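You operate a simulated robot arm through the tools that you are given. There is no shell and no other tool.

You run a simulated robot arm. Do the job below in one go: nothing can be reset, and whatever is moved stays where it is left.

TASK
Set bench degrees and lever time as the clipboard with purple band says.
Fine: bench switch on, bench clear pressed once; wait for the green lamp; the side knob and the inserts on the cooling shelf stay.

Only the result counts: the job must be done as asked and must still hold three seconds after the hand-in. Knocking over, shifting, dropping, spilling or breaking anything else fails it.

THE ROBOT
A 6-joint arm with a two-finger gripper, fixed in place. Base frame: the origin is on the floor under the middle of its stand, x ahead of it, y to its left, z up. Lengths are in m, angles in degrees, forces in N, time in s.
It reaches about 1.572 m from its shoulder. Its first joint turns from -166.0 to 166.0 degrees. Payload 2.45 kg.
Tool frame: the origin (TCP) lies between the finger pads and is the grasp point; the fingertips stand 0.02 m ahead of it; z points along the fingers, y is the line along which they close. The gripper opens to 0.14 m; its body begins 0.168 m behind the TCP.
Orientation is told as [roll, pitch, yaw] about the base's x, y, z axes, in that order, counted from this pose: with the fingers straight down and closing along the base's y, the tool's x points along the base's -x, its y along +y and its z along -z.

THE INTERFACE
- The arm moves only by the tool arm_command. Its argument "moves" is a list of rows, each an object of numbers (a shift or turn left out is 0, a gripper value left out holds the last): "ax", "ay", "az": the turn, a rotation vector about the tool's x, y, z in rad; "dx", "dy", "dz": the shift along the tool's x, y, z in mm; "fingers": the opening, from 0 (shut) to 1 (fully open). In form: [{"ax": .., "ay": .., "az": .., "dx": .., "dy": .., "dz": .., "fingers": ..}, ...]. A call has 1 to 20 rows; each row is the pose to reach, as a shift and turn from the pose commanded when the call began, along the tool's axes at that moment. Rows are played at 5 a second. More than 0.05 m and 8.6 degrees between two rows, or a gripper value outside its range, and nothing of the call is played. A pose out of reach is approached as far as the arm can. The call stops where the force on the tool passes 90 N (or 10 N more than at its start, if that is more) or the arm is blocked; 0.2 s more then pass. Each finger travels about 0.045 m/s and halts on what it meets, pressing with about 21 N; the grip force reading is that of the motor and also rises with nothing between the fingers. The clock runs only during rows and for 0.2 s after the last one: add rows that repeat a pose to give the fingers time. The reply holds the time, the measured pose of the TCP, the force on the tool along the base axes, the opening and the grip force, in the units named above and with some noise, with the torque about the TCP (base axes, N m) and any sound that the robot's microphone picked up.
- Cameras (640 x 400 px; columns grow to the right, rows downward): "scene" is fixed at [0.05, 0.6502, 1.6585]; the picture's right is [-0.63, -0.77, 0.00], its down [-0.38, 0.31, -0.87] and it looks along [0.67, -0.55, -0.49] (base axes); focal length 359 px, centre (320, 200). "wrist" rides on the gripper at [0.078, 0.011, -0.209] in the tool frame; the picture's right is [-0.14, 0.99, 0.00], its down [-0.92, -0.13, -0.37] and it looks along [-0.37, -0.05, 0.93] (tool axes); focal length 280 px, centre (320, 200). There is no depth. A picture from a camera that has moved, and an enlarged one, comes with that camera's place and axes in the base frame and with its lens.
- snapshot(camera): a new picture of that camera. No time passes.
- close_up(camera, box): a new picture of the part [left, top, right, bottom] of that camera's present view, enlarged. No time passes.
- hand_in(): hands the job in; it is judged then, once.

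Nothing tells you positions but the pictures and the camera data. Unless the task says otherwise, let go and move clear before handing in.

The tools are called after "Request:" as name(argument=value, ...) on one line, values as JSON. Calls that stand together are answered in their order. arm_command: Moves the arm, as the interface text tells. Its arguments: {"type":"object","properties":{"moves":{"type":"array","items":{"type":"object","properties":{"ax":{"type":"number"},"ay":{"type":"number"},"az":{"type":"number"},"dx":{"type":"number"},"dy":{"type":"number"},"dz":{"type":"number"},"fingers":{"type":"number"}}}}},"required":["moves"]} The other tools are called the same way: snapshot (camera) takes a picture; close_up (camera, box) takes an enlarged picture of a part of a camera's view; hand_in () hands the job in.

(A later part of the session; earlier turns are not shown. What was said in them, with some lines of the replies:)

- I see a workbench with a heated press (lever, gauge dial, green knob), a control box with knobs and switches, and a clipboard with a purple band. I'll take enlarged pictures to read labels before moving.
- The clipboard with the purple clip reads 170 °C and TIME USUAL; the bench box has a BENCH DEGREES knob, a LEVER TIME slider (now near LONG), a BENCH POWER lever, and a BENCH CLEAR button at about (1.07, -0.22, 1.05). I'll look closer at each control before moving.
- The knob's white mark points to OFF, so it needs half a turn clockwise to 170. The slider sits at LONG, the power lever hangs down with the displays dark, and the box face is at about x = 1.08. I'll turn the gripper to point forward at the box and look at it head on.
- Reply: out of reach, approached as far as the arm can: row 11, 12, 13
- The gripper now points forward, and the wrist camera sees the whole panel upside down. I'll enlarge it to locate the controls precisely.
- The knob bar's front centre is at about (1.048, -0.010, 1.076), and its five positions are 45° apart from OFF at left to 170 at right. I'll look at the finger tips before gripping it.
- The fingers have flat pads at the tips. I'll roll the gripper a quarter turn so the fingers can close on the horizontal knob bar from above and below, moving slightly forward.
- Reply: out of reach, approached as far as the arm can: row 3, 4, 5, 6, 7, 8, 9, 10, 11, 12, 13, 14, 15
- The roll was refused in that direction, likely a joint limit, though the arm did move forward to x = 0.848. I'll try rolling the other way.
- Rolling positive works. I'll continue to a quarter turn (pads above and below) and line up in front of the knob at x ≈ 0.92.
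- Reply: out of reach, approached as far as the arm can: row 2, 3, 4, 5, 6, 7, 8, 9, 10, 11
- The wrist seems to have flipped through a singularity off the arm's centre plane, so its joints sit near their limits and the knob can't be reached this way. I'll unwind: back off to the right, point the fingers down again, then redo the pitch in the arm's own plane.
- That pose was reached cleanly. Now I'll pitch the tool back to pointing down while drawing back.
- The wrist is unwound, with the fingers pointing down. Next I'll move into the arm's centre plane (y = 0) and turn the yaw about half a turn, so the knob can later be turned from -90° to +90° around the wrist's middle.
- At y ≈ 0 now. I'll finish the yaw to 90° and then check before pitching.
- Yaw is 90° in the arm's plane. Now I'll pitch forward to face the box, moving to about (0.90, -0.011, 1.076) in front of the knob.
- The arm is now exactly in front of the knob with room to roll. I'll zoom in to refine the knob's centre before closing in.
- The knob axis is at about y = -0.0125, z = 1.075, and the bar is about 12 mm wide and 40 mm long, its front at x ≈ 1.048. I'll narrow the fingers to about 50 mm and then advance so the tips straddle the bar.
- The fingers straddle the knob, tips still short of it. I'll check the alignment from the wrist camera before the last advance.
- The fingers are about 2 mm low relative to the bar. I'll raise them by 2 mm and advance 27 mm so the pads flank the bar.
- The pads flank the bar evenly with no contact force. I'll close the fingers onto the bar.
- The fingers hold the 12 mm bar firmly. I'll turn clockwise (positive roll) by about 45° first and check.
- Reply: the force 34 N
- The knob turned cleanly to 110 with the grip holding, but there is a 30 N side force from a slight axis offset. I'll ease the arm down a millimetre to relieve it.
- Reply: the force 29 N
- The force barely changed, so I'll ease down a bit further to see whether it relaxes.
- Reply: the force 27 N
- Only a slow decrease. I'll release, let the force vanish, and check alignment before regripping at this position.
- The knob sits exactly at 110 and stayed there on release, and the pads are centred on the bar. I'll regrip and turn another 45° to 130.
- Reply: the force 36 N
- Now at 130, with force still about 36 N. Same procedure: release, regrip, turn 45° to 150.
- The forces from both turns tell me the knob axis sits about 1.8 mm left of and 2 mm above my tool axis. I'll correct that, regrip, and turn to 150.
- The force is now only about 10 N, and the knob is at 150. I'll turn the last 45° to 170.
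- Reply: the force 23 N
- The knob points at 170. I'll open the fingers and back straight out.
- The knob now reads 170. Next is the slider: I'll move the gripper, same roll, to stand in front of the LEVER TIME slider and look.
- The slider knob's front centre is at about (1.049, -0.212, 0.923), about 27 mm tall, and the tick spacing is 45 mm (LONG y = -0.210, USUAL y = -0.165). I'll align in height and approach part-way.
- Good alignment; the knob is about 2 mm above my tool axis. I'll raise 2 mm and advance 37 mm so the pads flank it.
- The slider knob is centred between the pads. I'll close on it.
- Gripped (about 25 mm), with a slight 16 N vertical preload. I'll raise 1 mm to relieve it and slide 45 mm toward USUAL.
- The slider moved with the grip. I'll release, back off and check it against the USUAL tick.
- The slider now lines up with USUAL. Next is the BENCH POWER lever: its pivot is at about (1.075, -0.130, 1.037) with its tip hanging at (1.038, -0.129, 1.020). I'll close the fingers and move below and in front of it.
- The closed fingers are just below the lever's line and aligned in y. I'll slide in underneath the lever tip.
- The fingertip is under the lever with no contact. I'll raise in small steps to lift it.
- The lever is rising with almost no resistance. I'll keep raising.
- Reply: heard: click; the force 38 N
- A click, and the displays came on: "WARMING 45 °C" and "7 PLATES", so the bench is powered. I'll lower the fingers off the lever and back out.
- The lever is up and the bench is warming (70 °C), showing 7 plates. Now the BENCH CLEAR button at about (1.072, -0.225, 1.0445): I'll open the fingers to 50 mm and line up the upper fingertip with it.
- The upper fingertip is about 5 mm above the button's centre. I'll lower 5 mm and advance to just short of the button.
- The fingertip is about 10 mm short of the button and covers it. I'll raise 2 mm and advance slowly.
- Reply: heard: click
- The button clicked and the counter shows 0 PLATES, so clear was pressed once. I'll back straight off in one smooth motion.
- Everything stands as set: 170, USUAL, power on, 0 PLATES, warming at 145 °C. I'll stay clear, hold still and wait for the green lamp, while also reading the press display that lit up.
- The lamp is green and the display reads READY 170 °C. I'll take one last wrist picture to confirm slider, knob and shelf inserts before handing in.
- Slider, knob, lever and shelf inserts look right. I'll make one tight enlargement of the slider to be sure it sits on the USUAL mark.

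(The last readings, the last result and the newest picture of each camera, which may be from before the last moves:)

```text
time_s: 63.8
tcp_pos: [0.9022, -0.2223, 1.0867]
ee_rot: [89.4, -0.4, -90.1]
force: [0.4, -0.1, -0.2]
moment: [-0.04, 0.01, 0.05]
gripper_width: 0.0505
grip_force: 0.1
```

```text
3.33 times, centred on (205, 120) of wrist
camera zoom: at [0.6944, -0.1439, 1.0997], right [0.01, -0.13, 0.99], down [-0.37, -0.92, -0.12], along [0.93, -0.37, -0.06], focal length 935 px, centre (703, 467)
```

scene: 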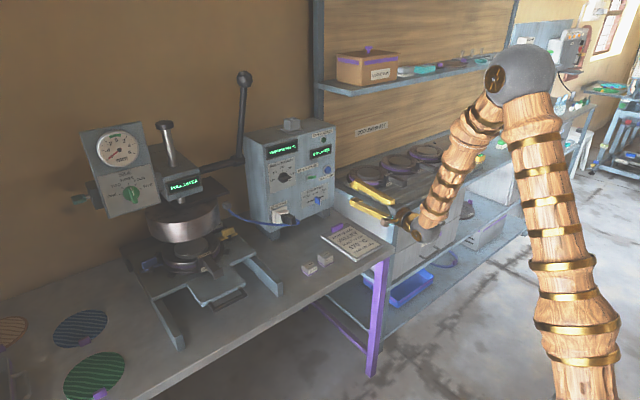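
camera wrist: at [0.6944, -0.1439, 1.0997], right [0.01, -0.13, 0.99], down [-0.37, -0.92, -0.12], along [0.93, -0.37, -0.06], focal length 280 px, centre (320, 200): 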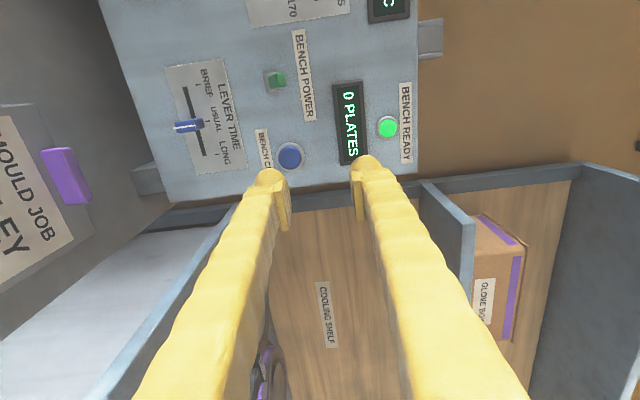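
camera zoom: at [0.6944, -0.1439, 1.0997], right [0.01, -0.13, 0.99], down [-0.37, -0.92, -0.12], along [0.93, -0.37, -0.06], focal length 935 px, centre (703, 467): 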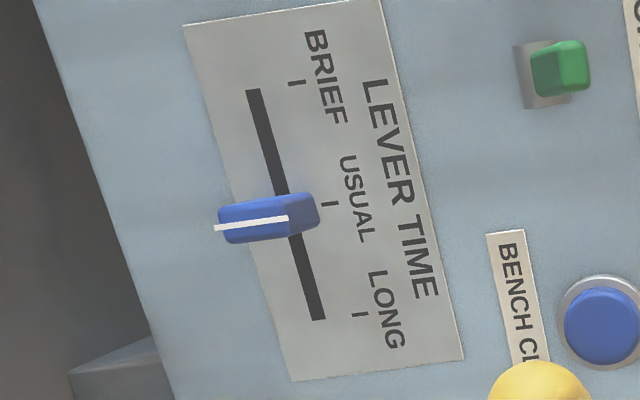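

Every setting matches the clipboard. The knob is at 170, the slider is on USUAL to within about a millimetre, the bench switch is on, and clear was pressed once (0 PLATES). The green lamp is lit, the side knob and shelf inserts are untouched, and the arm is clear, so I'm handing in.

Request:
hand_in()

```text
The job is handed in.
```

The bench is set as the purple-banded clipboard says, and the job is handed in; I haven't seen a verdict from the judge.

- **Bench degrees:** the knob is at 170, and the display read READY 170 °C.
- **Lever time:** the slider is on USUAL. From the pictures it sits within about 1–2 mm of the mark.
- **Bench switch:** on. It clicked over and the displays lit up.
- **Bench clear:** pressed once. The counter went from 7 PLATES to 0 PLATES.
- **Green lamp:** lit before I handed in.

I did not touch the side knob or the inserts on the cooling shelf. The press display was showing PULL LEVER at the end; I left the press lever alone, since pulling it wasn't part of the job. The gripper is open and the arm was clear of the bench at hand-in.
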